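You operate a simulated robot arm through the tools that you are given. There is no shell and no other tool. Be economical: measure what you need, move in short steps, check, and stop when the job is done.

Carry out the task below with a simulated robot arm. There is one attempt and no reset: what you move stays moved.

TASK
Change to the matt film and laminate the block on the belt.
Fine: red lever up for the change, down again after; the clear cassette goes in the white tray, the block stays on the exit tray.
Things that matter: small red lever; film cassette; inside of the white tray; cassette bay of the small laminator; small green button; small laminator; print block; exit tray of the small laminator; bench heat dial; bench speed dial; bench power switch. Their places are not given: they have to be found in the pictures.

It is judged by the outcome, as a careful person would: the job done as asked, and still so three seconds after it is handed in. It fails if anything else is knocked over, pushed out of place, dropped, spilled or broken.

THE ROBOT
A 7-joint arm with a two-finger parallel gripper, fixed in place. Base frame: the origin is at the foot of the arm, x ahead of it, y to its left, z up; the work surface is at about z = 0.906. Lengths are in m, angles in degrees, forces in N, time in s.
With the tool pointing down near the work surface it reaches from about 0.3 to 0.68 m from the base axis. Its first joint turns from -66.0 to 66.0 degrees. Payload 1.57 kg.
Tool frame: the origin (TCP) lies between the finger pads and is the grasp point; the fingertips stand 0.03 m ahead of it; z points along the fingers, y is the line along which they close. The gripper opens to 0.11 m. The fingers are 0.024 m wide and 0.012 m thick; the gripper's body (0.048 by 0.112 m) begins 0.078 m behind the TCP.
Orientation is told as [roll, pitch, yaw] about the base's x, y, z axes, in that order, counted from this pose: with the fingers straight down and closing along the base's y, the tool's x points along the base's -x, its y along +y and its z along -z.

THE INTERFACE
- The arm moves only by the tool move_arm. Its argument "commands" is one flat list of numbers, 7 for each row, row after row: the shift along the tool's x, y, z in cm, then the turn, a rotation vector about the tool's x, y, z in degrees, then the gripper command, from -1 (fully open) to 1 (shut), values between in proportion. In form: [dx, dy, dz, rx, ry, rz, jaw, dx, dy, dz, rx, ry, rz, jaw, ...]. A call has 1 to 8 rows; each row is the pose to reach, as a shift and turn from the pose commanded when the call began, along the tool's axes at that moment. A row lasts 0.2 s, in which the tool goes at most 0.05 m and 8.6 degrees; a call with a longer step from one row to the next is refused whole, and so is a gripper value outside its range. A pose out of reach is approached as far as the arm can. The call stops where the force on the tool passes 40 N (or 10 N more than at its start, if that is more) or the arm is blocked; 0.2 s more then pass. The fingers move at their own pace (about 0.108 m/s each) and stop on an object; they squeeze with about 20 N. The grip force told is the motor's: it shows also when the fingers shut on nothing. Time passes only in rows, and 0.2 s behind the last, so rows that repeat a pose let the fingers close. It gives the time, the measured TCP pose, the force on the tool (base axes), the opening and the grip force at its end, in the units of the frame above (readings bear some noise).
- Cameras (640 x 400 px; columns grow to the right, rows downward): "scene" is fixed at [0.1633, -0.3856, 1.4132]; the picture's right is [0.82, -0.57, 0.00], its down [-0.27, -0.39, -0.88] and it looks along [0.51, 0.72, -0.47] (base axes); focal length 277 px, centre (320, 200). "wrist" rides on the gripper at [-0.036, 0, -0.08] in the tool frame; the picture's right is [0.00, -1.00, 0.00], its down [0.97, 0.00, -0.24] and it looks along [0.24, 0.00, 0.97] (tool axes); focal length 218 px, centre (320, 200).
- get_image(camera): a new picture of that camera. No time passes.
- pixel_to_xyz(camera, pixels): for up to 12 pixels [column, row] of the newest picture of that camera ("zoom" is the newest enlarged one), the place [x, y, z] in the base frame of the surface seen there, good to about 0.002 m. No time passes.
- enlarge(camera, box): a new picture of the part [left, top, right, bottom] of that camera's present view, enlarged. No time passes.
- close_job(): hands the job in; it is judged then, once.

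Work in short steps. Measure before you move; look again where a grasp or a placing could have gone wrong, and mend it. You have 80 turns and 54 pictures in all, those below and enlarged ones among them. Open the gripper and draw the arm clear of the work before you hand the job in, unless the task says otherwise; then end with one line.

The tools are called after ">>>" as a command line: name --argument value ..., lists and objects as JSON in quotes. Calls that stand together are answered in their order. move_arm: Moves the arm, as the interface text tells. Its arguments: {"type":"object","properties":{"commands":{"type":"array","items":{"type":"number"}}},"required":["commands"]} The other tools are called the same way: get_image (camera) takes a picture; pixel_to_xyz (camera, pixels) gives the place of the surface under pixels of a picture; enlarge (camera, box) takes an enlarged picture of a part of a camera's view; close_job () hands the job in.

At the start:

```text
time_s: 0.0
ee_pos: [0.3894, 0.0555, 1.2924]
orientation: [0.0, 0.0, 0.0]
contact_force: [-0.6, -0.2, 0.4]
gripper_width: 0.1101
finger_force: 0.1
```

scene: 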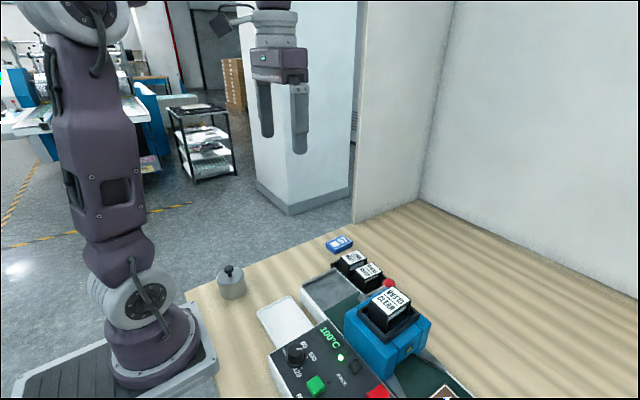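
wrist: 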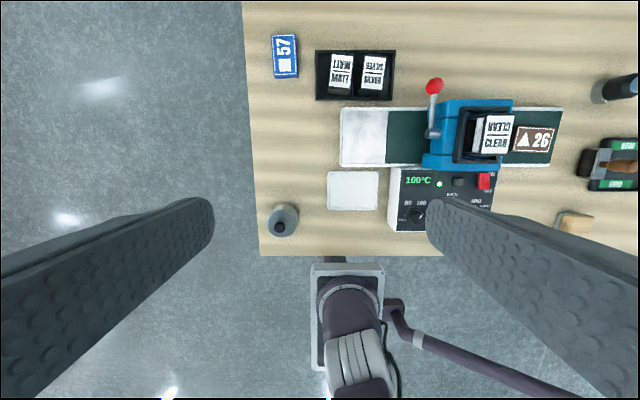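

The wrist view shows the laminator around (470,135), a film rack at (355,75), a tray at (353,190) and the panel at (440,200). I enlarge these for detail.

>>> enlarge --camera "wrist" --box '[310, 40, 570, 240]'

>>> enlarge --camera "scene" --box '[240, 220, 500, 400]'

>>> pixel_to_xyz --camera "wrist" --pixels '[[341, 75], [373, 75], [434, 86], [433, 132], [495, 134], [533, 139], [364, 136], [353, 190], [440, 184], [484, 181], [285, 57], [458, 182]]'

```text
2.00 times, centred on (440, 140) of wrist
```

zoom: 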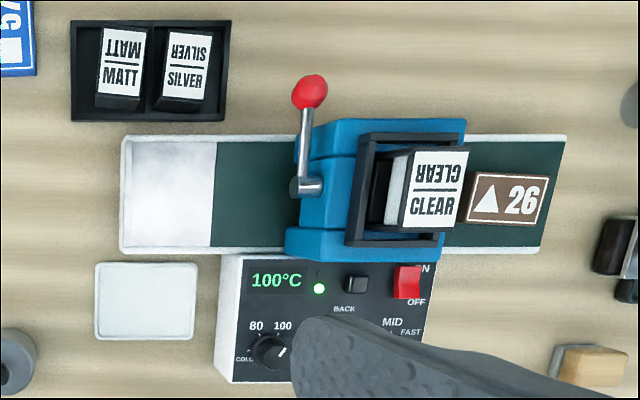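

```text
2.22 times, centred on (370, 310) of scene
```

zoom: 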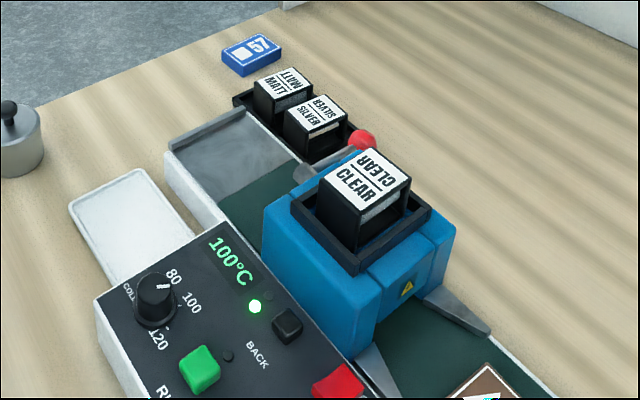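

```text
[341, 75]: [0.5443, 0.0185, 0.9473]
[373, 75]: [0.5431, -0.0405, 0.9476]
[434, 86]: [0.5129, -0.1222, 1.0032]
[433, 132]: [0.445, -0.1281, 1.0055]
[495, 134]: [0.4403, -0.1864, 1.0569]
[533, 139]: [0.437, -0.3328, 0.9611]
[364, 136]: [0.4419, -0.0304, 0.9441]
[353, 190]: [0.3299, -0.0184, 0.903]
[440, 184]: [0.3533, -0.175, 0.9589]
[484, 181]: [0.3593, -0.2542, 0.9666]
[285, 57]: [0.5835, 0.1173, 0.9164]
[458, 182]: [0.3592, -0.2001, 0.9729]
```

I need a full view of the panel, so I shift the hand about 0.24 m toward -y at this height.

>>> move_arm --commands '[0, -4.5, 0, 0, 0, 0, -1, 0, -9, 0, 0, 0, 0, -1, 0, -13.5, 0, 0, 0, 0, -1, 0, -18, 0, 0, 0, 0, -1, 0, -22, 0, 0, 0, 0, -1, 0, -24, 0, 0, 0, 0, -1]'

>>> get_image --camera "wrist"

>>> enlarge --camera "wrist" --box '[230, 80, 430, 240]'

```text
time_s: 1.4
ee_pos: [0.3881, -0.1825, 1.2936]
orientation: [0.0, -0.1, 0.0]
contact_force: [-0.6, 0.4, -0.5]
gripper_width: 0.1101
finger_force: 0.1
```

```text
49 pictures are left
```

wrist: 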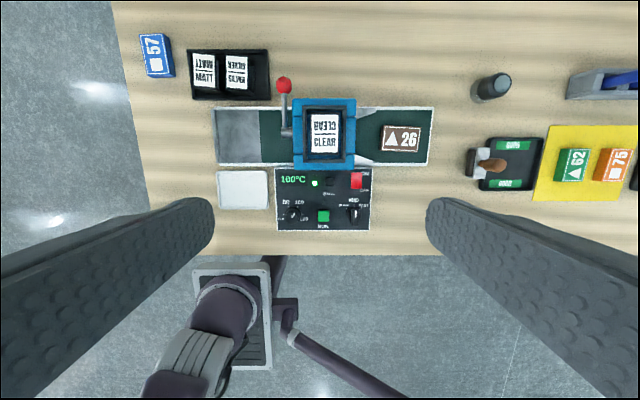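

```text
2.50 times, centred on (330, 160) of wrist
```

zoom: 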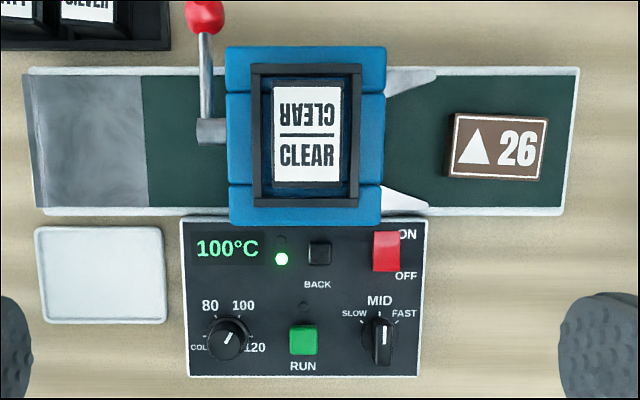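

The panel reads 100 °C with the power on and the ready lamp lit, so the dials stay as they are. Next I measure the lever, body, cassettes, block and tray.

>>> pixel_to_xyz --camera "zoom" --pixels '[[205, 14], [207, 70], [212, 130], [232, 70], [235, 140], [258, 130], [310, 100], [310, 170], [276, 135], [345, 135], [303, 338], [350, 130]]'

>>> pixel_to_xyz --camera "zoom" --pixels '[[100, 275], [45, 236], [158, 314], [450, 145], [542, 148], [495, 120], [495, 175], [90, 140], [180, 140], [35, 140], [200, 125], [225, 130]]'

>>> enlarge --camera "scene" --box '[320, 230, 448, 310]'

```text
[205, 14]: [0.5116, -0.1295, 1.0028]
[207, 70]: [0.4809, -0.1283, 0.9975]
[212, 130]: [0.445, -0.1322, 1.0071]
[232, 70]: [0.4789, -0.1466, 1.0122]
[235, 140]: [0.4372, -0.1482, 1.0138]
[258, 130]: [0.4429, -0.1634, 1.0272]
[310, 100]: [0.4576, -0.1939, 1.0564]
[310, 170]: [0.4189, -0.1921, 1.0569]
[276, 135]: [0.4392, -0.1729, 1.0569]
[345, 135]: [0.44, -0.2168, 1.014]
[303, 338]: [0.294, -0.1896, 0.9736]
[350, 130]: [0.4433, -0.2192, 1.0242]
```

```text
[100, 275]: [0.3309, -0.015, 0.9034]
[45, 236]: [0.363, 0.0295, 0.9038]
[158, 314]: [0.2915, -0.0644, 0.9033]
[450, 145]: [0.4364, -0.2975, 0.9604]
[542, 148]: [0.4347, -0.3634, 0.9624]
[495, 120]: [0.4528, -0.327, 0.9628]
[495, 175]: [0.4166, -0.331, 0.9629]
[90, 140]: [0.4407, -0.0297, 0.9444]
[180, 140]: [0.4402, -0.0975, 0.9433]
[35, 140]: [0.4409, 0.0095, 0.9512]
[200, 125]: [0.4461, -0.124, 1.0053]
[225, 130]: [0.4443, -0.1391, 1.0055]
```

```text
5.00 times, centred on (384, 270) of scene
```

zoom: 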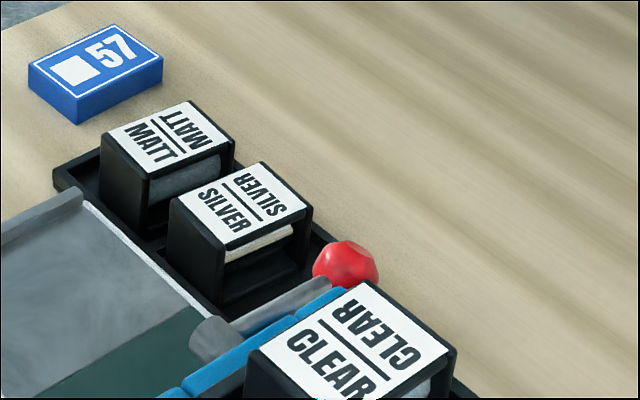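

I grip the knob with the fingers along y and swing it in an arc. First I measure the body's front edge, the bay frame and the rack for clearances.

>>> pixel_to_xyz --camera "wrist" --pixels '[[297, 100], [325, 100], [297, 104], [306, 108], [325, 107], [325, 159], [304, 130], [345, 130], [349, 130], [204, 52], [204, 86], [194, 70]]'

>>> pixel_to_xyz --camera "zoom" --pixels '[[345, 262], [350, 285], [225, 340], [330, 285], [300, 310], [128, 160], [123, 220], [190, 165], [70, 180], [245, 270], [200, 260], [260, 240]]'

```text
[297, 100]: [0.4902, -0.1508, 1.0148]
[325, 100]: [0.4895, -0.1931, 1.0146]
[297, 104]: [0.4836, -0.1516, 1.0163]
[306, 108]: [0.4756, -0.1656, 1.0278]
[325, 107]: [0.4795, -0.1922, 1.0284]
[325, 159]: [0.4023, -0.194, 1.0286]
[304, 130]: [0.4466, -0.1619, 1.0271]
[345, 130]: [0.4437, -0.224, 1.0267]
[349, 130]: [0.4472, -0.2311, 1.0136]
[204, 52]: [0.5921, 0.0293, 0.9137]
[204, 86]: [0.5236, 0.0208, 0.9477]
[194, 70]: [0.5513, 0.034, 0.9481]
```

```text
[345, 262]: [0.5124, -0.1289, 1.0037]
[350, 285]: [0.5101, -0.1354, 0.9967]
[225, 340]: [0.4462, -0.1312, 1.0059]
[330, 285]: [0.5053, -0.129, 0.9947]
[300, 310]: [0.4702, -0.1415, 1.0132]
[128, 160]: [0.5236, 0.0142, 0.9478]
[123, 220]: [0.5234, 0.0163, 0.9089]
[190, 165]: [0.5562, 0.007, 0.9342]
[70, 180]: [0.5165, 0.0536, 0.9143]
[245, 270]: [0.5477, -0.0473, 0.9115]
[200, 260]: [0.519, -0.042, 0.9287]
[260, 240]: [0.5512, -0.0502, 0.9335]
```

The body's front edge is at x≈0.491 and the knob centre is about (0.514,-0.129,0.992). I move above the knob with the jaw opened to about 36 mm.

>>> move_arm --commands '[-2.56, 1.07, 3.6, 0, 0, 0, 0.35, -5.12, 2.14, 7.2, 0, 0, 0, 0.35, -7.7, 3.21, 10.8, 0, 0, 0, 0.35, -10.2, 4.28, 14.4, 0, 0, 0, 0.35, -12.8, 5.35, 18, 0, 0, 0, 0.35, -12.8, 5.35, 18, 0, 0, 0, 0.35]'

>>> get_image --camera "wrist"

```text
time_s: 2.8
ee_pos: [0.5169, -0.1296, 1.1105]
orientation: [-0.1, 0.0, 0.0]
contact_force: [-0.2, -0.6, 0.1]
gripper_width: 0.036
finger_force: 0.0
```

```text
46 pictures are left
```

wrist: 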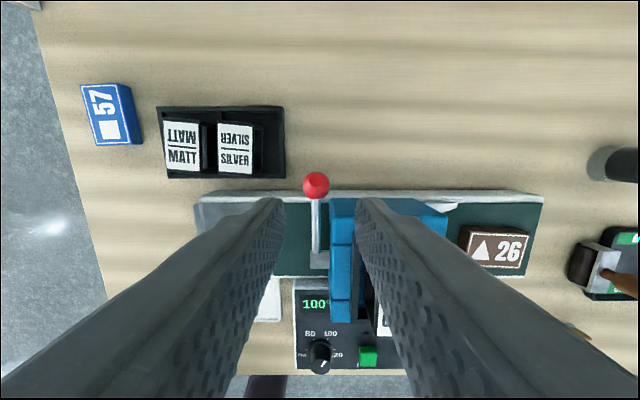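

>>> pixel_to_xyz --camera "wrist" --pixels '[[316, 186], [306, 186], [325, 186], [316, 174], [316, 197], [316, 230], [317, 255], [333, 204], [332, 230]]'

```text
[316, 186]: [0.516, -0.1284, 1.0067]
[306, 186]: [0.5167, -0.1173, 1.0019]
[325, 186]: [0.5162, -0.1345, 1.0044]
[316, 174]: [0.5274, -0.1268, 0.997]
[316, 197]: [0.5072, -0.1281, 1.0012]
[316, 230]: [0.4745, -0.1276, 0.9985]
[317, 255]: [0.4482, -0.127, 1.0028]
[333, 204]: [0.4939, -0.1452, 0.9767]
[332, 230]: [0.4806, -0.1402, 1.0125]
```

The knob centre is about (0.517,-0.127,0.994). I go down with the tips just below its centre.

>>> move_arm --commands '[-0.2, 0.26, 4, 0, 0, 0, 0.35, -0.2, 0.26, 7, 0, 0, 0, 0.35, -0.2, 0.26, 9.6, 0, 0, 0, 0.35, -0.2, 0.26, 9.6, 0, 0, 0, 0.9, -0.2, 0.26, 9.6, 0, 0, 0, 1, -0.2, 0.26, 9.6, 0, 0, 0, 1]'

>>> get_image --camera "wrist"

```text
time_s: 4.2
ee_pos: [0.5193, -0.1253, 1.0148]
orientation: [0.3, -0.1, 0.1]
contact_force: [-3.0, 34.2, 8.3]
gripper_width: 0.0237
finger_force: 36.2
```

```text
45 pictures are left
```

wrist: 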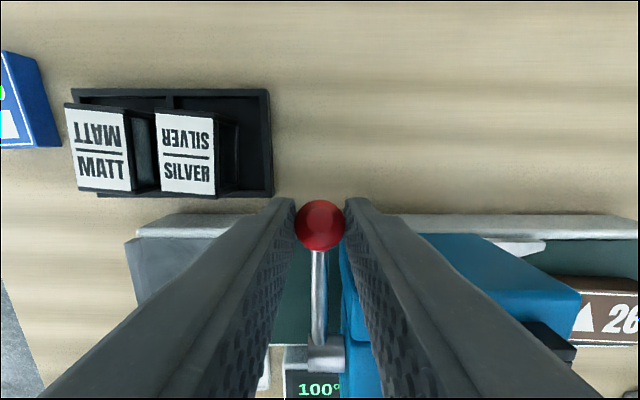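

The knob is held (width 23.7 mm) with a sideways load of 34 N, so I shift slightly toward +y to relieve it.

>>> move_arm --commands '[0, 0.15, 0, 0, 0, 0, 1, 0, 0.25, 0, 0, 0, 0, 1]'

```text
time_s: 4.8
ee_pos: [0.5184, -0.1258, 1.0158]
orientation: [0.0, 0.0, -0.1]
contact_force: [0.8, 19.2, -14.6]
gripper_width: 0.0239
finger_force: 35.4
```

>>> move_arm --commands '[0.0, 0.2, 0, 0, 0, 0, 1, 0.11, 0.2, -1.25, 0, 0, 0, 1, 0.43, 0.2, -2.46, 0, 0, 0, 1, 0.96, 0.2, -3.6, 0, 0, 0, 1]'

```text
time_s: 5.8
ee_pos: [0.5109, -0.1254, 1.0545]
orientation: [-0.2, -0.1, -0.1]
contact_force: [10.3, -7.8, -7.8]
gripper_width: 0.0241
finger_force: 35.8
```

>>> enlarge --camera "scene" --box '[300, 200, 460, 300]'

>>> pixel_to_xyz --camera "zoom" --pixels '[[320, 200]]'

```text
4.00 times, centred on (380, 250) of scene
```

zoom: 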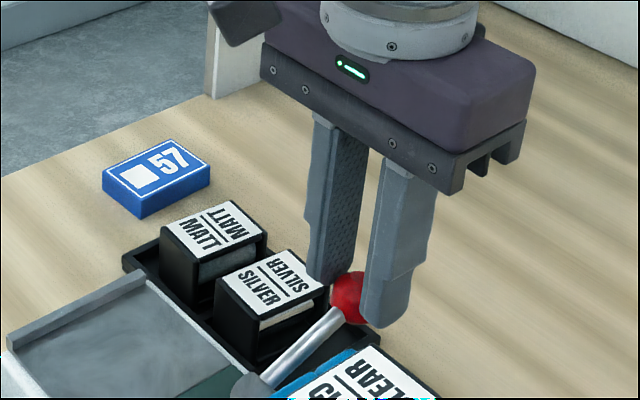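

```text
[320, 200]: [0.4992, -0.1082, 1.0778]
```

The knob is rising with the grip, so I continue the arc to about 75°.

>>> move_arm --commands '[0.56, 0, -0.83, 0, 0, 0, 1, 1.23, 0, -1.58, 0, 0, 0, 1, 1.9, 0, -2.15, 0, 0, 0, 1, 2.63, 0, -2.63, 0, 0, 0, 1, 3.5, 0, -3.05, 0, 0, 0, 1, 4.37, 0, -3.35, 0, 0, 0, 1]'

>>> enlarge --camera "scene" --box '[300, 200, 460, 300]'

```text
time_s: 7.2
ee_pos: [0.4654, -0.1219, 1.0856]
orientation: [0.1, 0.1, -0.1]
contact_force: [1.2, 0.2, -0.4]
gripper_width: 0.0
finger_force: 21.7
```

```text
4.00 times, centred on (380, 250) of scene
```

zoom: 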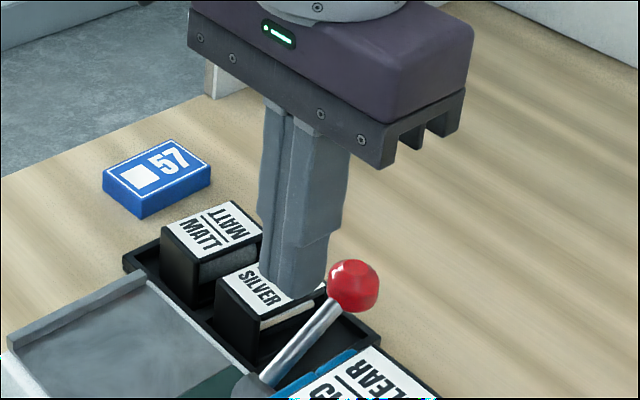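

The knob slipped out and stayed partly raised. I measure it.

>>> pixel_to_xyz --camera "zoom" --pixels '[[353, 270], [353, 300], [340, 285], [320, 325], [285, 365], [370, 285]]'

>>> get_image --camera "wrist"

```text
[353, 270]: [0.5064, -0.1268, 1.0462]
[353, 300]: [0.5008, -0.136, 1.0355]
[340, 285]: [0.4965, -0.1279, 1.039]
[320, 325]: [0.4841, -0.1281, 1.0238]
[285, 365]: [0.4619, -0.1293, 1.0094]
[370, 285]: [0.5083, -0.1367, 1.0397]
```

```text
42 pictures are left
```

wrist: 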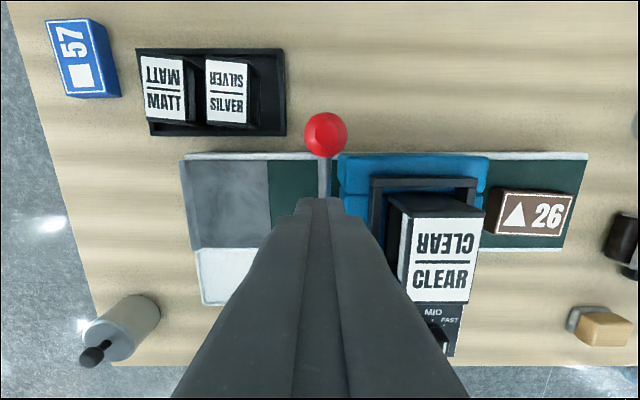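

The knob centre is about (0.505,-0.128,1.036), so the lever is at roughly 32° and staying there. I'll go up and over, come down in front of the knob with closed fingers, and push it back toward -x.

>>> move_arm --commands '[0, 0, -4, 0, 0, 0, 1, -4, 0, -4, 0, 0, 0, 1, -8, 0, -4, 0, 0, 0, 1, -8, 0, -0.3, 0, 0, 0, 1, -8, 0, 3.3, 0, 0, 0, 1, -6.5, 0, 3.3, 0, 0, 0, 1]'

```text
time_s: 8.6
ee_pos: [0.5324, -0.1241, 1.0514]
orientation: [0.0, -0.4, -0.1]
contact_force: [14.5, -1.4, -3.8]
gripper_width: 0.0001
finger_force: 21.5
```

Contact is made (14.5 N), so I push on toward -x.

>>> move_arm --commands '[1, 0, -0.2, 0, 0, 0, 1, 2, 0, -0.4, 0, 0, 0, 1, 3, 0, -0.6, 0, 0, 0, 1, 4, 0, -0.6, 0, 0, 0, 1, 5, 0, -0.6, 0, 0, 0, 1]'

>>> enlarge --camera "scene" --box '[300, 200, 460, 300]'

```text
time_s: 9.0
ee_pos: [0.5311, -0.1231, 1.0548]
orientation: [-0.1, -1.3, 0.2]
contact_force: [12.1, 0.2, 0.1]
gripper_width: 0.0
finger_force: 21.9
stopped in row 1: the force on the tool passed its limit (the readings are from after the stop); the commanded pose is now the measured one
```

```text
4.00 times, centred on (380, 250) of scene
```

zoom: 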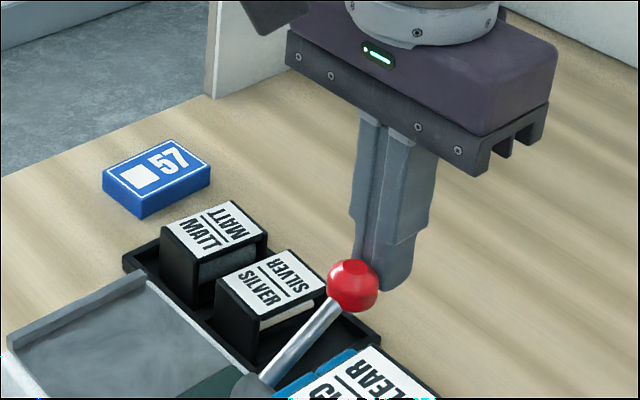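

The lever held against a 40 N push, so 32° may be its upper stop. To be sure, I regrip the knob and test it along the tangent.

>>> move_arm --commands '[-1.5, 0, 0, 0, 0, 0, 1, -1.5, 0, -4.5, 0, 0, 0, 0.5, 2.5, -0.25, -5.5, 0, 0, 0, 0.35, 2.5, -0.25, -2, 0, 0, 0, 0.35, 2.5, -0.25, 0.5, 0, 0, 0, 0.35, 2.5, -0.25, 0.5, 0, 0, 0, 1, 2.5, -0.25, 0.5, 0, 0, 0, 1, 2.5, -0.25, 0.5, 0, 0, 0, 1]'

>>> move_arm --commands '[0.3, 0, -0.5, 0, 0, 0, 1, 0.6, 0, -1, 0, 0, 0, 1]'

>>> enlarge --camera "scene" --box '[300, 200, 460, 300]'

```text
time_s: 10.8
ee_pos: [0.5053, -0.1256, 1.0472]
orientation: [-0.1, -1.1, 0.2]
contact_force: [0.8, 1.2, 12.6]
gripper_width: 0.024
finger_force: 35.7
```

```text
time_s: 11.4
ee_pos: [0.4973, -0.1256, 1.056]
orientation: [0.1, -0.9, 0.2]
contact_force: [14.4, -3.1, -23.1]
gripper_width: 0.0241
finger_force: 35.9
```

```text
4.00 times, centred on (380, 250) of scene
```

zoom: 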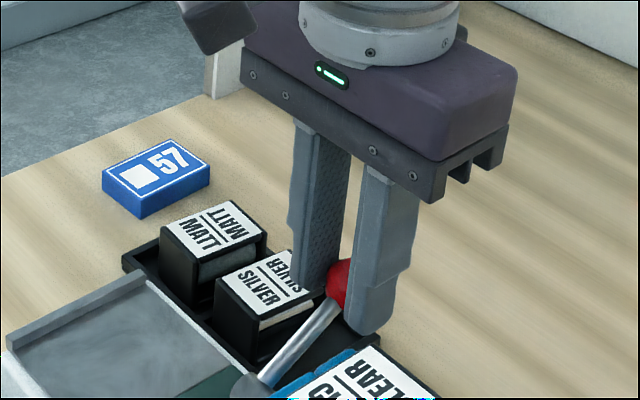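

>>> move_arm --commands '[0.3, 0, -0.4, 0, 0, 0, 1, 0.6, 0, -0.8, 0, 0, 0, 1]'

>>> get_image --camera "wrist"

```text
time_s: 12.0
ee_pos: [0.4914, -0.1254, 1.0665]
orientation: [-0.1, -1.0, 0.2]
contact_force: [-0.7, -0.9, 0.8]
gripper_width: 0.0
finger_force: 21.0
```

```text
39 pictures are left
```

wrist: 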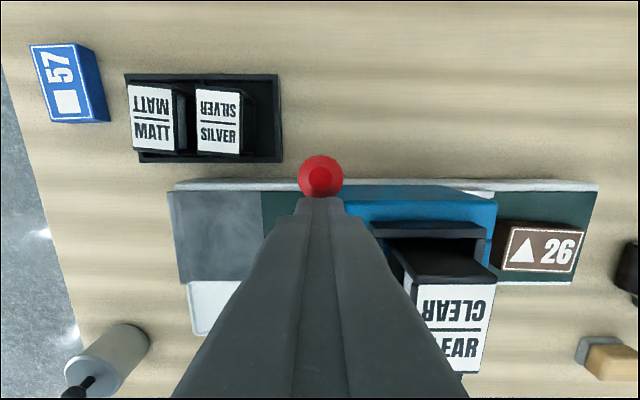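

>>> pixel_to_xyz --camera "wrist" --pixels '[[321, 177], [321, 160], [304, 177], [339, 177]]'

```text
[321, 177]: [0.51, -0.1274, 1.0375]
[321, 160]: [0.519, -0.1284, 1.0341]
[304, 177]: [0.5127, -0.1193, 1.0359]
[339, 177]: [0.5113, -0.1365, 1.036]
```

The knob slipped off again at the same place (≈0.508,-0.128,1.03), so the lever is up against its stop. I lift, move over the bay and open the jaw.

>>> move_arm --commands '[0, 0, -4, 0, 0, 0, 1, 0, 0, -8, 0, 1, 0, 0.5, 2, -2.5, -11, 0, 1, 0, 0, 4, -5, -13, 0, 1, 0, -0.5, 5.3, -6.8, -13, 0, 1, 0, -0.5]'

>>> move_arm --commands '[0, 0, 0, 0, 0, 8.5, -0.5, 0, 0, 0, 0, 0, 17, -0.5, 0, 0, 0, 0, 0, 25.5, -0.5, 0, 0, 0, 0, 0, 34, -0.5, 0, 0, 0, 0, 0, 42.5, -0.5, 0, 0, 0, 0, 0, 51, -0.5]'

>>> move_arm --commands '[0, 0, 0, 0, 0, 8.5, -0.5, 0, 0, 0, 0, 0, 17, -0.5, 0, 0, 0, 0, 0, 25.5, -0.5, 0, 0, 0, 0, 0, 34, -0.5, 0, 0, 0, 0, 0, 39, -0.5, 0, 0, 0, 0, 0, 39, -0.5]'

>>> get_image --camera "wrist"

```text
time_s: 13.2
ee_pos: [0.4362, -0.1921, 1.196]
orientation: [-0.1, 0.0, 0.2]
contact_force: [0.7, 0.0, 0.2]
gripper_width: 0.0825
finger_force: 0.1
```

```text
time_s: 14.6
ee_pos: [0.4382, -0.1932, 1.1945]
orientation: [0.0, -0.1, -51.1]
contact_force: [0.5, 0.1, -1.0]
gripper_width: 0.0825
finger_force: 0.1
```

```text
time_s: 16.0
ee_pos: [0.4378, -0.1933, 1.1964]
orientation: [0.0, -0.1, -89.9]
contact_force: [0.4, -0.4, -0.4]
gripper_width: 0.0825
finger_force: 0.0
```

```text
38 pictures are left
```

wrist: 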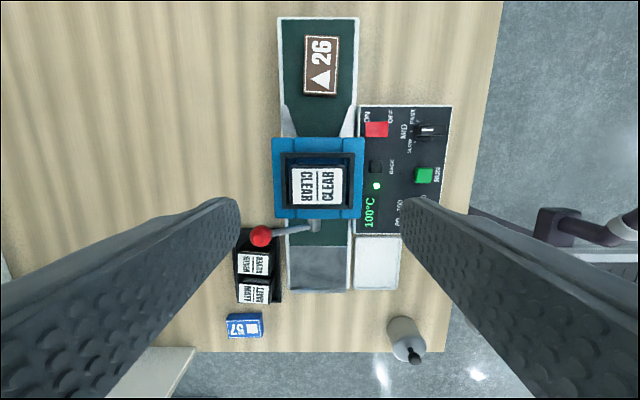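

The hand is at yaw -90. I measure the cassette edges and the frame.

>>> pixel_to_xyz --camera "wrist" --pixels '[[294, 185], [342, 185], [318, 170], [318, 202], [288, 185], [349, 185], [283, 185], [354, 185], [318, 162], [318, 210], [291, 185], [345, 185]]'

>>> enlarge --camera "wrist" --box '[260, 130, 380, 230]'

```text
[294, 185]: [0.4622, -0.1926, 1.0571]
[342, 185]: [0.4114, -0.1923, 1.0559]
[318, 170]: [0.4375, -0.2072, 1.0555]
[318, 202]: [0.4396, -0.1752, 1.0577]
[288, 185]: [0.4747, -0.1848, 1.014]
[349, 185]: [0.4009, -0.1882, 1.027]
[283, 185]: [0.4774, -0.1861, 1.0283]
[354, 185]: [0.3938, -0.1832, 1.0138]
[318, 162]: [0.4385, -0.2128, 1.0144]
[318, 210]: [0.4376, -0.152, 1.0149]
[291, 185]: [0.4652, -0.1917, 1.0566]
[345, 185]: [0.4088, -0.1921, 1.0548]
```

```text
4.00 times, centred on (320, 180) of wrist
```

zoom: 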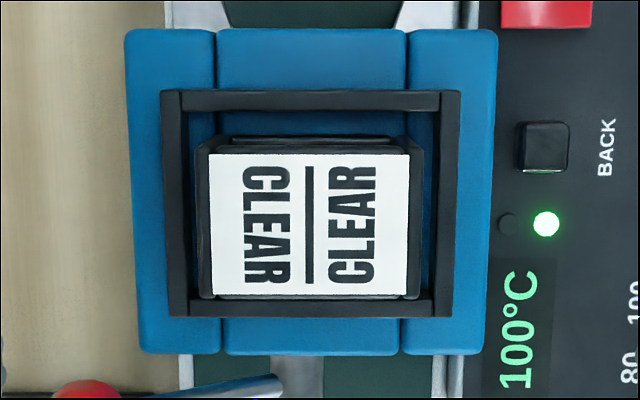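

The cassette spans x 0.4085–0.466, with its centre at (0.437,-0.193), its top at 1.057 and the frame top at 1.028. I descend to TCP z 1.063 and grip.

>>> move_arm --commands '[0, 0, 4.5, 0, 0, 0, -0.5, 0, 0, 9, 0, 0, 0, -0.5, 0, 0, 13.3, 0, 0, 0, -0.5, 0, 0, 13.3, 0, 0, 0, -0.2, 0, 0, 13.3, 0, 0, 0, 1, 0, 0, 13.3, 0, 0, 0, 1]'

```text
time_s: 17.4
ee_pos: [0.4376, -0.1949, 1.0635]
orientation: [0.0, -0.1, -89.8]
contact_force: [0.0, -0.3, -0.4]
gripper_width: 0.0575
finger_force: 20.0
```

Gripped at 57.5 mm. I lift gently.

>>> move_arm --commands '[0, 0, -1, 0, 0, 0, 1, 0, 0, -2.5, 0, 0, 0, 1, 0, 0, -5, 0, 0, 0, 1, 0, 0, -8, 0, 0, 0, 1, 0, 0, -10, 0, 0, 0, 1]'

>>> get_image --camera "scene"

>>> get_image --camera "wrist"

```text
time_s: 18.6
ee_pos: [0.4368, -0.1959, 1.1621]
orientation: [-0.1, 0.0, -89.7]
contact_force: [0.1, 0.2, -0.3]
gripper_width: 0.0575
finger_force: 19.8
```

```text
36 pictures are left
```

scene: 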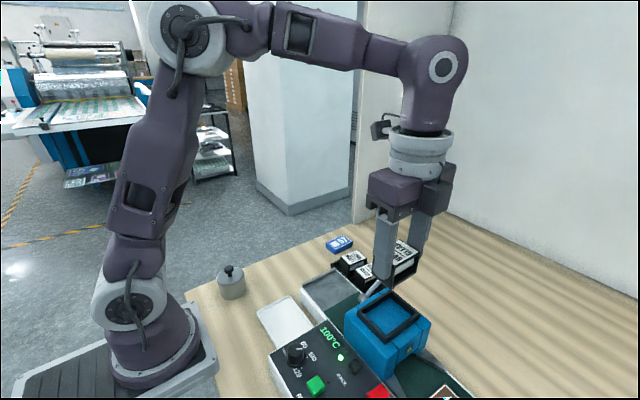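

```text
35 pictures are left
```

wrist: 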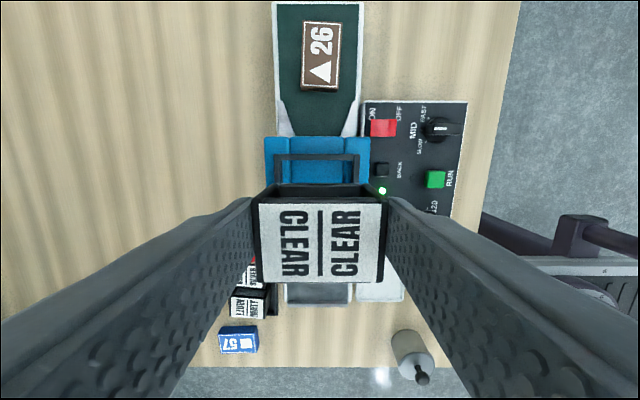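

The cassette is out. I carry it above the white tray, centre ≈(0.327,-0.0175), then lower partway.

>>> move_arm --commands '[3.56, -2.2, 0, 0, 0, 0, 1, 7.1, -4.4, 0, 0, 0, 0, 1, 10.7, -6.6, 0, 0, 0, 0, 1, 14.2, -8.8, 0, 0, 0, 0, 1, 17.8, -11, 0, 0, 0, 0, 1, 17.8, -11, 4.5, 0, 0, 0, 1, 17.8, -11, 9, 0, 0, 0, 1, 17.8, -11, 13, 0, 0, 0, 1]'

>>> get_image --camera "wrist"

>>> get_image --camera "scene"

```text
time_s: 20.4
ee_pos: [0.3293, -0.0162, 1.0311]
orientation: [0.0, -0.1, -89.8]
contact_force: [1.1, 0.2, -1.4]
gripper_width: 0.0575
finger_force: 20.5
```

```text
34 pictures are left
```

wrist: 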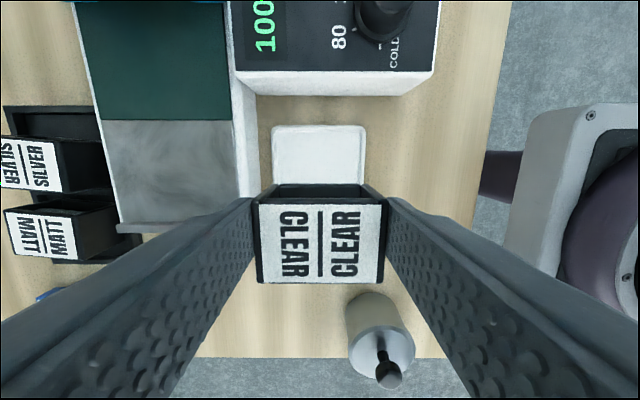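

```text
33 pictures are left
```

scene: 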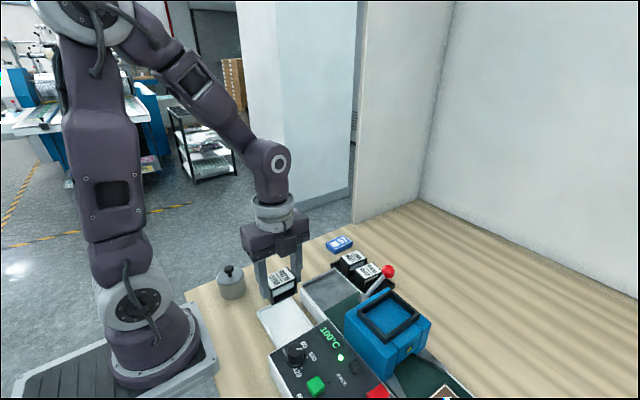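

>>> pixel_to_xyz --camera "wrist" --pixels '[[275, 129], [362, 129], [272, 170], [365, 170], [278, 135], [320, 160], [362, 180], [250, 160], [235, 160], [340, 88]]'

>>> pixel_to_xyz --camera "scene" --pixels '[[258, 313], [262, 310], [275, 302], [290, 348], [311, 322], [285, 320]]'

```text
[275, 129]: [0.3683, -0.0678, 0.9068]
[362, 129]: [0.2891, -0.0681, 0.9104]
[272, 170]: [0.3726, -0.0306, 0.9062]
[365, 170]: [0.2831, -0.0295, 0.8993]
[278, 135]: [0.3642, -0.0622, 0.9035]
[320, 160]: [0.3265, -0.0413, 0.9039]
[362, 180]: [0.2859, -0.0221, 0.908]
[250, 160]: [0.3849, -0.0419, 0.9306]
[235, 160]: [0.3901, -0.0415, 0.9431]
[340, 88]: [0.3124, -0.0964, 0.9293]
```

```text
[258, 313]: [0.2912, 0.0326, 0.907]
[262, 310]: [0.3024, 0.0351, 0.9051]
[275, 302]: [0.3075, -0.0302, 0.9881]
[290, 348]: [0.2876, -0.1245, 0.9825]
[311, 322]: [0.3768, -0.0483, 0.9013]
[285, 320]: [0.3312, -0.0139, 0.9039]
```

The tray interior is x 0.286–0.368, y -0.068–0.033, and the cassette is centred over it. I lower to just above the floor, then a little further to feel contact.

>>> move_arm --commands '[0, -0.15, 4, 0, 0, 0, 1, 0, -0.15, 7, 0, 0, 0, 1, 0, -0.15, 7.8, 0, 0, 0, 1, 0, -0.15, 8.0, 0, 0, 0, 1]'

```text
time_s: 21.4
ee_pos: [0.3256, -0.0167, 0.9512]
orientation: [0.1, -0.1, -89.7]
contact_force: [0.9, -1.2, 11.8]
gripper_width: 0.0576
finger_force: 19.5
```

There is 11.8 N upward, so it is resting on the floor. I open slightly and lift clear.

>>> move_arm --commands '[0, 0, -0.1, 0, 0, 0, -0.3, 0, 0, -0.1, 0, 0, 0, -0.3, 0, 0, -4, 0, 0, 0, -0.3, 0, 0, -8, 0, 0, 0, -0.3, 0, 0, -12, 0, 0, 0, -0.3, 0, 0, -16, 0, 0, 0, -0.3]'

>>> get_image --camera "wrist"

```text
time_s: 22.8
ee_pos: [0.3274, -0.0152, 1.1107]
orientation: [0.1, -0.1, -89.9]
contact_force: [-0.1, 0.0, 0.5]
gripper_width: 0.0717
finger_force: 0.1
```

```text
32 pictures are left
```

wrist: 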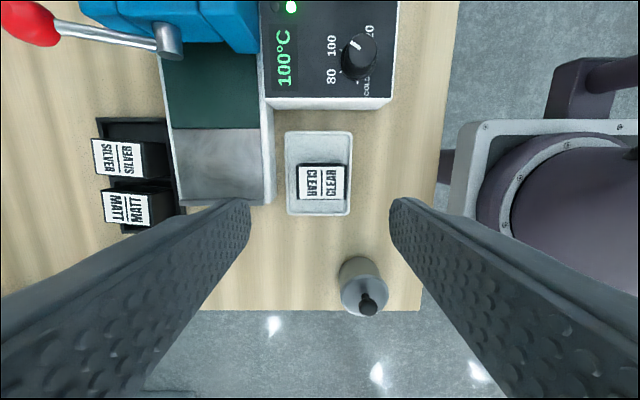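

The clear cassette sits in the tray. I move over MATT.

>>> move_arm --commands '[0.6, 4.5, 0, 0, 0, 0, -0.5, 1.2, 9, 0, 0, 0, 0, -0.5, 1.8, 13.5, 0, 0, 0, 0, -0.5, 2.4, 18, 0, 0, 0, 0, -0.5, 3.1, 22.3, 0, 0, 0, 0, -0.5, 3.1, 22.3, 0, 0, 0, 0, -0.5]'

>>> get_image --camera "wrist"

```text
time_s: 24.2
ee_pos: [0.547, 0.0153, 1.1113]
orientation: [0.0, 0.0, -89.8]
contact_force: [-0.1, -0.6, 0.5]
gripper_width: 0.0824
finger_force: 0.1
```

```text
31 pictures are left
```

wrist: 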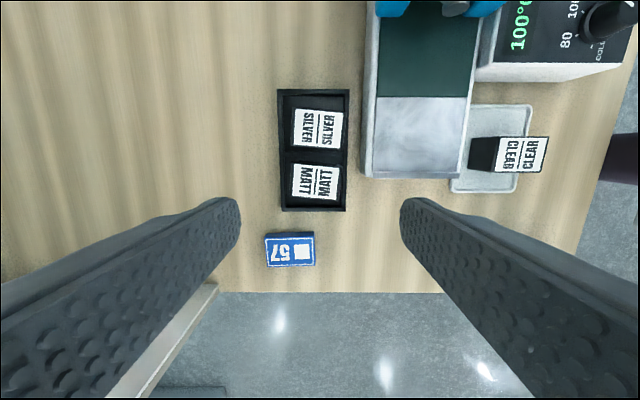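

>>> enlarge --camera "wrist" --box '[268, 80, 364, 220]'

>>> pixel_to_xyz --camera "wrist" --pixels '[[295, 165], [294, 195], [337, 169], [337, 198], [316, 182], [284, 200], [284, 100], [344, 200], [344, 100], [315, 208], [315, 156]]'

```text
2.86 times, centred on (316, 150) of wrist
```

zoom: 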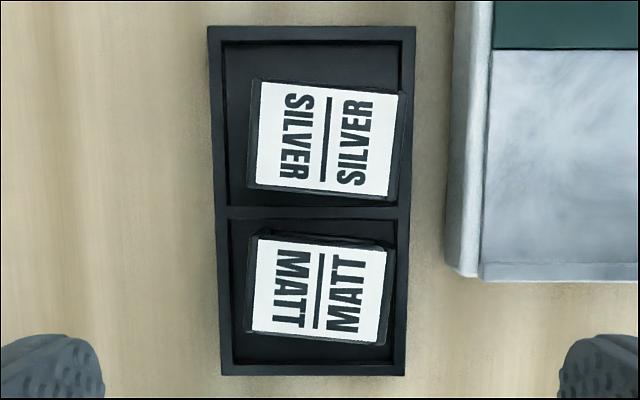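

```text
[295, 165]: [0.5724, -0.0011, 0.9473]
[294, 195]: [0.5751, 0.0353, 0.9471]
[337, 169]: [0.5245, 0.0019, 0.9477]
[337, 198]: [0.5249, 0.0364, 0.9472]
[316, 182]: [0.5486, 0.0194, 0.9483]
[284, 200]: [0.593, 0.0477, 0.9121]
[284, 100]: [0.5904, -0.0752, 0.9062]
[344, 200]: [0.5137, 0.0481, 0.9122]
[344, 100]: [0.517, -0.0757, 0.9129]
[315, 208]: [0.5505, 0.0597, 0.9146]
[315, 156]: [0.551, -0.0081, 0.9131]
```

MATT is turned about 5.4° clockwise with its centre at (0.5485,0.0187), top 0.948. I match the angle and descend to grip.

>>> move_arm --commands '[0.34, 0.15, 4, 0, 0, 5.4, -0.5, 0.34, 0.15, 8, 0, 0, 5.4, -0.5, 0.34, 0.15, 12, 0, 0, 5.4, -0.5, 0.34, 0.15, 15.6, 0, 0, 5.4, -0.5, 0.34, 0.15, 15.6, 0, 0, 5.4, 0, 0.34, 0.15, 15.6, 0, 0, 5.4, 1, 0.34, 0.15, 15.6, 0, 0, 5.4, 1]'

>>> get_image --camera "wrist"

```text
time_s: 25.8
ee_pos: [0.5506, 0.0196, 0.9562]
orientation: [0.0, -0.1, -95.3]
contact_force: [-0.4, -0.1, -0.2]
gripper_width: 0.0575
finger_force: 20.3
```

```text
29 pictures are left
```

wrist: 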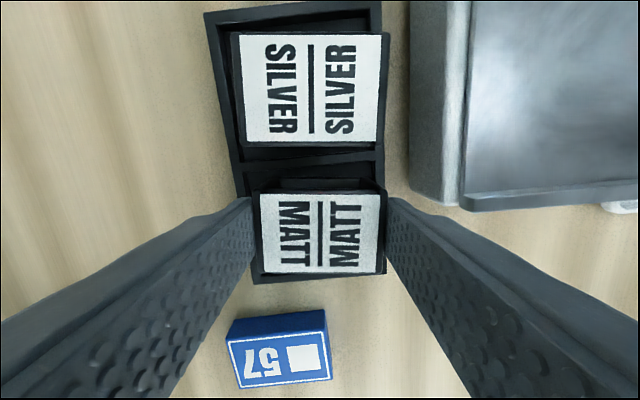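

MATT is gripped at 57.5 mm. I lift, then turn back to yaw -90.

>>> move_arm --commands '[0, 0, -2, 0, 0, 0, 1, 0, 0, -6, 0, 0, 0, 1, 0, 0, -10.5, 0, 0, 0, 1, 0, 0, -15, 0, 0, -2, 1, 0, 0, -19.5, 0, 0, -5.4, 1, 0, 0, -19.5, 0, 0, -5.4, 1]'

```text
time_s: 27.2
ee_pos: [0.5495, 0.0204, 1.1503]
orientation: [0.0, -0.1, -89.8]
contact_force: [-0.4, 0.6, -1.3]
gripper_width: 0.0575
finger_force: 20.0
```

>>> move_arm --commands '[-3.6, -1.88, 0, 0, 0, 0, 1, -7.2, -3.76, 0, 0, 0, 0, 1, -10.8, -5.64, 0, 0, 0, 0, 1, -14.3, -7.5, 0, 0, 0, 0, 1, -17.9, -9.4, 0, 0, 0, 0, 1, -21.4, -11.2, 0, 0, 0, 0, 1, -21.4, -11.2, 0, 0, 0, 0, 1]'

>>> get_image --camera "wrist"

```text
time_s: 28.8
ee_pos: [0.4366, -0.1925, 1.1496]
orientation: [0.1, -0.1, -89.9]
contact_force: [-0.5, 0.8, -1.2]
gripper_width: 0.0576
finger_force: 20.2
```

```text
28 pictures are left
```

wrist: 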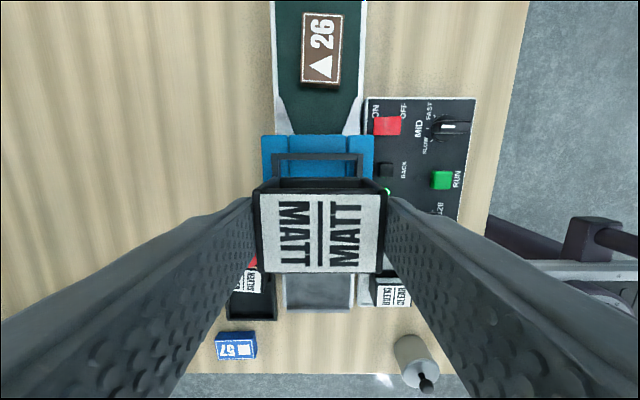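

MATT sits about 3.5 mm further toward -y in the grip than CLEAR did, which puts it on the bay centre here. I lower it to the seat.

>>> move_arm --commands '[0, 0.1, 3, 0, 0, 0, 1, 0, 0.1, 6, 0, 0, 0, 1, 0, 0.1, 7.5, 0, 0, 0, 1, 0, 0.1, 8.3, 0, 0, 0, 1, 0, 0.1, 8.6, 0, 0, 0, 1]'

>>> get_image --camera "wrist"

```text
time_s: 30.0
ee_pos: [0.4385, -0.1953, 1.0661]
orientation: [0.1, -0.1, -89.7]
contact_force: [-1.3, 4.2, 15.5]
gripper_width: 0.0576
finger_force: 20.4
```

```text
27 pictures are left
```

wrist: 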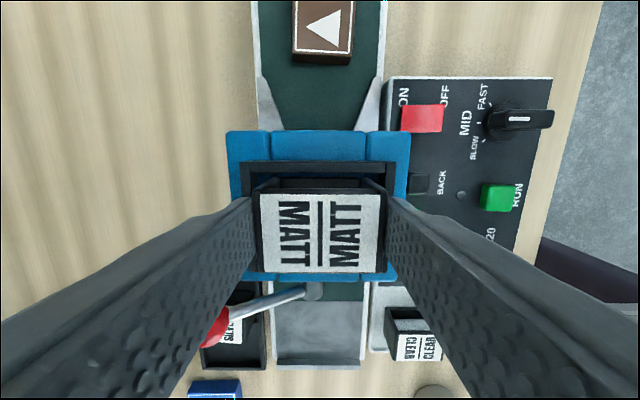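

>>> pixel_to_xyz --camera "wrist" --pixels '[[320, 196], [320, 269], [263, 230], [379, 230], [320, 167], [320, 276]]'

```text
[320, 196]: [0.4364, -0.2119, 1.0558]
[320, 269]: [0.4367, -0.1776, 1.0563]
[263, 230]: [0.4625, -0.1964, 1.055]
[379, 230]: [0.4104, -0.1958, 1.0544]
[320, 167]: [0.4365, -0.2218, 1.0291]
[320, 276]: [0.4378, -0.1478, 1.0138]
```

It is seated at the same height as CLEAR (top 1.056) and about 2 mm toward -y. I nudge it +2 mm, press lightly, release and lift.

>>> move_arm --commands '[0.1, -0.1, -0.1, 0, 0, 0, 1, 0.25, -0.1, -0.1, 0, 0, 0, 1, 0.25, -0.1, -0.05, 0, 0, 0, 1, 0.25, -0.1, -0.1, 0, 0, 0, -0.3, 0.25, -0.1, -0.1, 0, 0, 0, -0.3, 0.25, -0.1, -4, 0, 0, 0, -0.3, 0.25, -0.1, -8, 0, 0, 0, -0.3, 0.25, -0.1, -12.5, 0, 0, 0, -0.3]'

>>> get_image --camera "wrist"

>>> enlarge --camera "wrist" --box '[250, 130, 390, 250]'

```text
time_s: 31.8
ee_pos: [0.4375, -0.1919, 1.193]
orientation: [0.0, -0.1, -90.0]
contact_force: [0.5, -0.1, 0.7]
gripper_width: 0.0716
finger_force: 0.1
```

```text
26 pictures are left
```

wrist: 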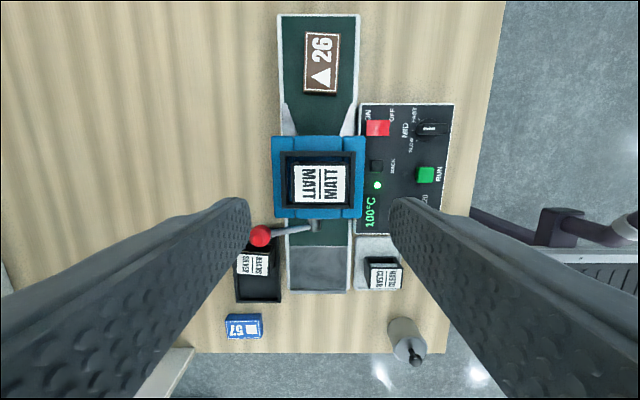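

```text
3.33 times, centred on (320, 190) of wrist
```

zoom: 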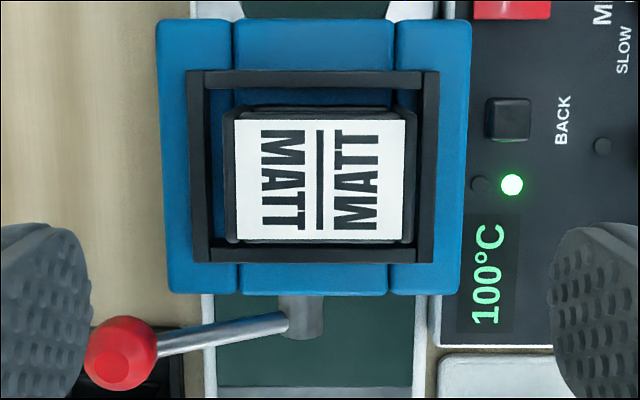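

MATT sits squarely in the bay. I measure the knob again, close the fingers and move above it to push the lever down.

>>> pixel_to_xyz --camera "zoom" --pixels '[[120, 350], [112, 370], [120, 325], [95, 350], [150, 355], [180, 345], [300, 310]]'

>>> move_arm --commands '[0, 0, -1, 0, 0, 0, 0.5, 2.2, 2.5, -1, 0, 0, 0, 1, 4.4, 5, -1, 0, 0, 0, 1, 6.7, 7.55, -1, 0, 0, 0, 1, 6.7, 7.55, 3, 0, 0, 0, 1, 6.7, 7.55, 7, 0, 0, 0, 1, 6.7, 7.55, 10.3, 0, 0, 0, 1]'

>>> get_image --camera "wrist"

```text
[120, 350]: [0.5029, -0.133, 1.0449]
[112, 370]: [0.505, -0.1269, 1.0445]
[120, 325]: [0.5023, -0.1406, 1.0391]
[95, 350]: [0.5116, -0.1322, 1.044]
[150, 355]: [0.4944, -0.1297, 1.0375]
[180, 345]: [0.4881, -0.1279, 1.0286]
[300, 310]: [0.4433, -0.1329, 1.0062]
```

```text
time_s: 33.4
ee_pos: [0.5144, -0.1257, 1.0878]
orientation: [0.2, -0.1, -89.8]
contact_force: [-0.2, 0.6, -0.7]
gripper_width: 0.0
finger_force: 20.2
```

```text
24 pictures are left
```

wrist: 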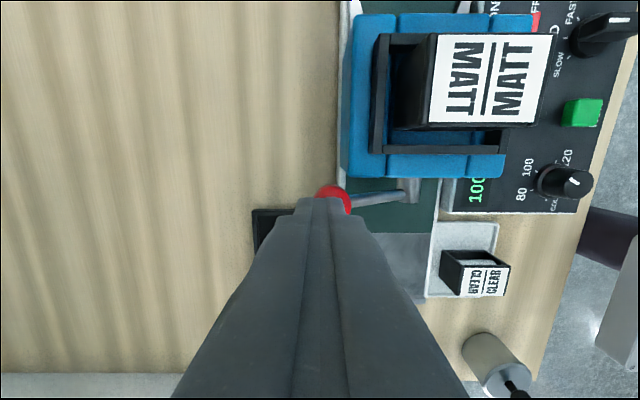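

The fingers are over the knob with 13 mm to spare. I push down to tip z ≈1.005.

>>> move_arm --commands '[0, 0, 1.2, 0, 0, 0, 1, 0, 0.1, 2.2, 0, 0, 0, 1, 0, 0.3, 3.2, 0, 0, 0, 1, 0, 0.4, 4.2, 0, 0, 0, 1, 0, 0.5, 5.0, 0, 0, 0, 1, 0, 0.5, 5.4, 0, 0, 0, 1, 0, 0.5, 5.5, 0, 0, 0, 1]'

>>> enlarge --camera "scene" --box '[300, 200, 460, 300]'

```text
time_s: 35.1
ee_pos: [0.5189, -0.1284, 1.0346]
orientation: [0.3, -0.2, -89.8]
contact_force: [-7.6, 2.9, 21.0]
gripper_width: 0.0001
finger_force: 20.0
stopped in row 7: the force on the tool passed its limit (the readings are from after the stop); the commanded pose is now the measured one
```

```text
4.00 times, centred on (380, 250) of scene
```

zoom: 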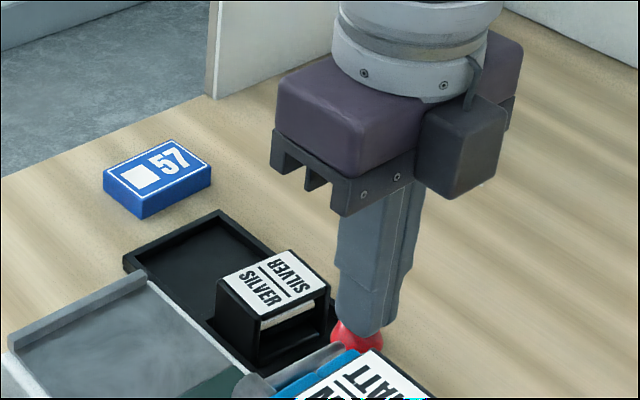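

The lever hit its lower stop at the original height. I lift off and travel above the green button at (0.294,-0.190).

>>> move_arm --commands '[0, 0, -4, 0, 0, 0, 1, 0, 0, -8, 0, 0, 0, 1, 0, 0, -12.5, 0, 0, 0, 1, -1.5, -4.5, -12.5, 0, 0, 0, 1, -3, -9, -12.5, 0, 0, 0, 1, -4, -13.5, -12.5, 0, 0, 0, 1, -5, -18, -12.5, 0, 0, 0, 1, -6.1, -22.4, -12.5, 0, 0, 0, 1]'

>>> get_image --camera "wrist"

>>> get_image --camera "scene"

```text
time_s: 36.9
ee_pos: [0.2942, -0.191, 1.1573]
orientation: [0.2, -0.1, -89.7]
contact_force: [0.5, 0.1, 0.6]
gripper_width: 0.0002
finger_force: 19.4
```

```text
22 pictures are left
```

wrist: 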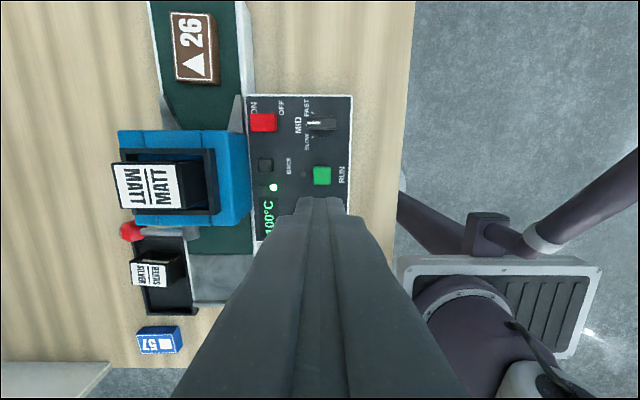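

```text
21 pictures are left
```

scene: 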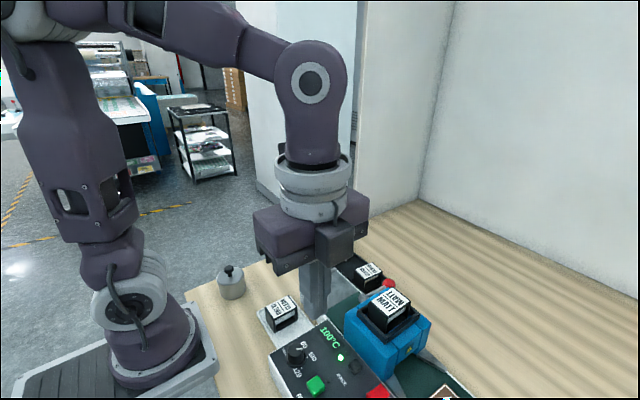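

>>> pixel_to_xyz --camera "wrist" --pixels '[[322, 176], [315, 168], [329, 183], [130, 230], [125, 232], [318, 124], [306, 123], [335, 124]]'

>>> enlarge --camera "scene" --box '[260, 250, 452, 370]'

```text
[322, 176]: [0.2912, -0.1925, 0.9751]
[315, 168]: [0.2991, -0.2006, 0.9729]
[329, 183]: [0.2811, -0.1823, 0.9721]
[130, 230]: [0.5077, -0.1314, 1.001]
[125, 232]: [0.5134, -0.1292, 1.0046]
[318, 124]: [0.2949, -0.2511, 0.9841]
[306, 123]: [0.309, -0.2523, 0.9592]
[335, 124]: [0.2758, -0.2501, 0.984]
```

```text
3.33 times, centred on (356, 310) of scene
```

zoom: 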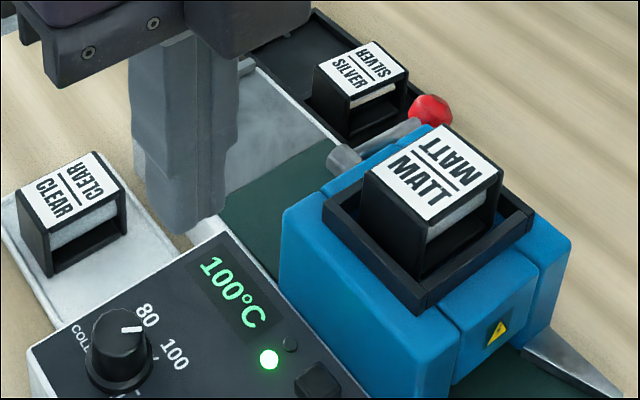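

The lever is back down as at the start. The button centre is (0.291,-0.1915), top 0.975; I descend to just above it.

>>> move_arm --commands '[0, -0.35, 4.5, 0, 0, 0, 1, 0, -0.35, 9, 0, 0, 0, 1, 0, -0.35, 13.5, 0, 0, 0, 1, 0, -0.35, 14.3, 0, 0, 0, 1]'

>>> get_image --camera "wrist"

```text
time_s: 37.9
ee_pos: [0.2914, -0.1901, 1.0146]
orientation: [0.2, -0.2, -89.8]
contact_force: [-0.7, 0.1, 0.4]
gripper_width: 0.0
finger_force: 20.3
```

```text
19 pictures are left
```

wrist: 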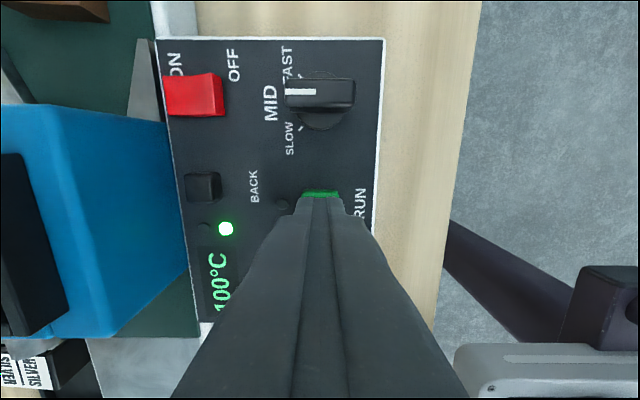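

The tip is 10 mm above RUN and centred. I press in small steps and then lift.

>>> move_arm --commands '[0, 0, 0.8, 0, 0, 0, 1, 0, 0, 1.2, 0, 0, 0, 1, 0, 0, 1.5, 0, 0, 0, 1, 0, 0, 1.8, 0, 0, 0, 1]'

>>> get_image --camera "wrist"

```text
time_s: 38.9
ee_pos: [0.2913, -0.19, 0.9978]
orientation: [0.1, -0.2, -89.8]
contact_force: [-2.5, 3.2, 18.8]
gripper_width: 0.0002
finger_force: 20.4
```

```text
18 pictures are left
```

wrist: 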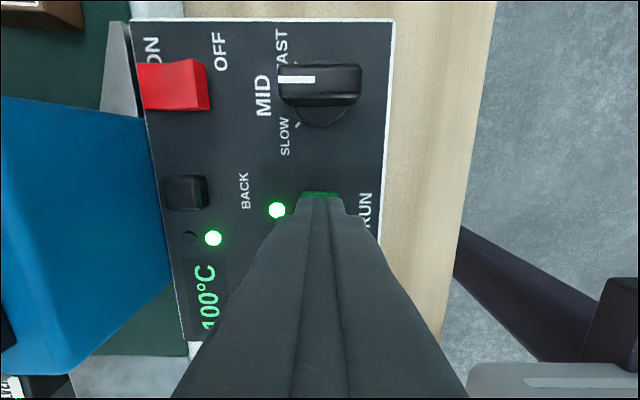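

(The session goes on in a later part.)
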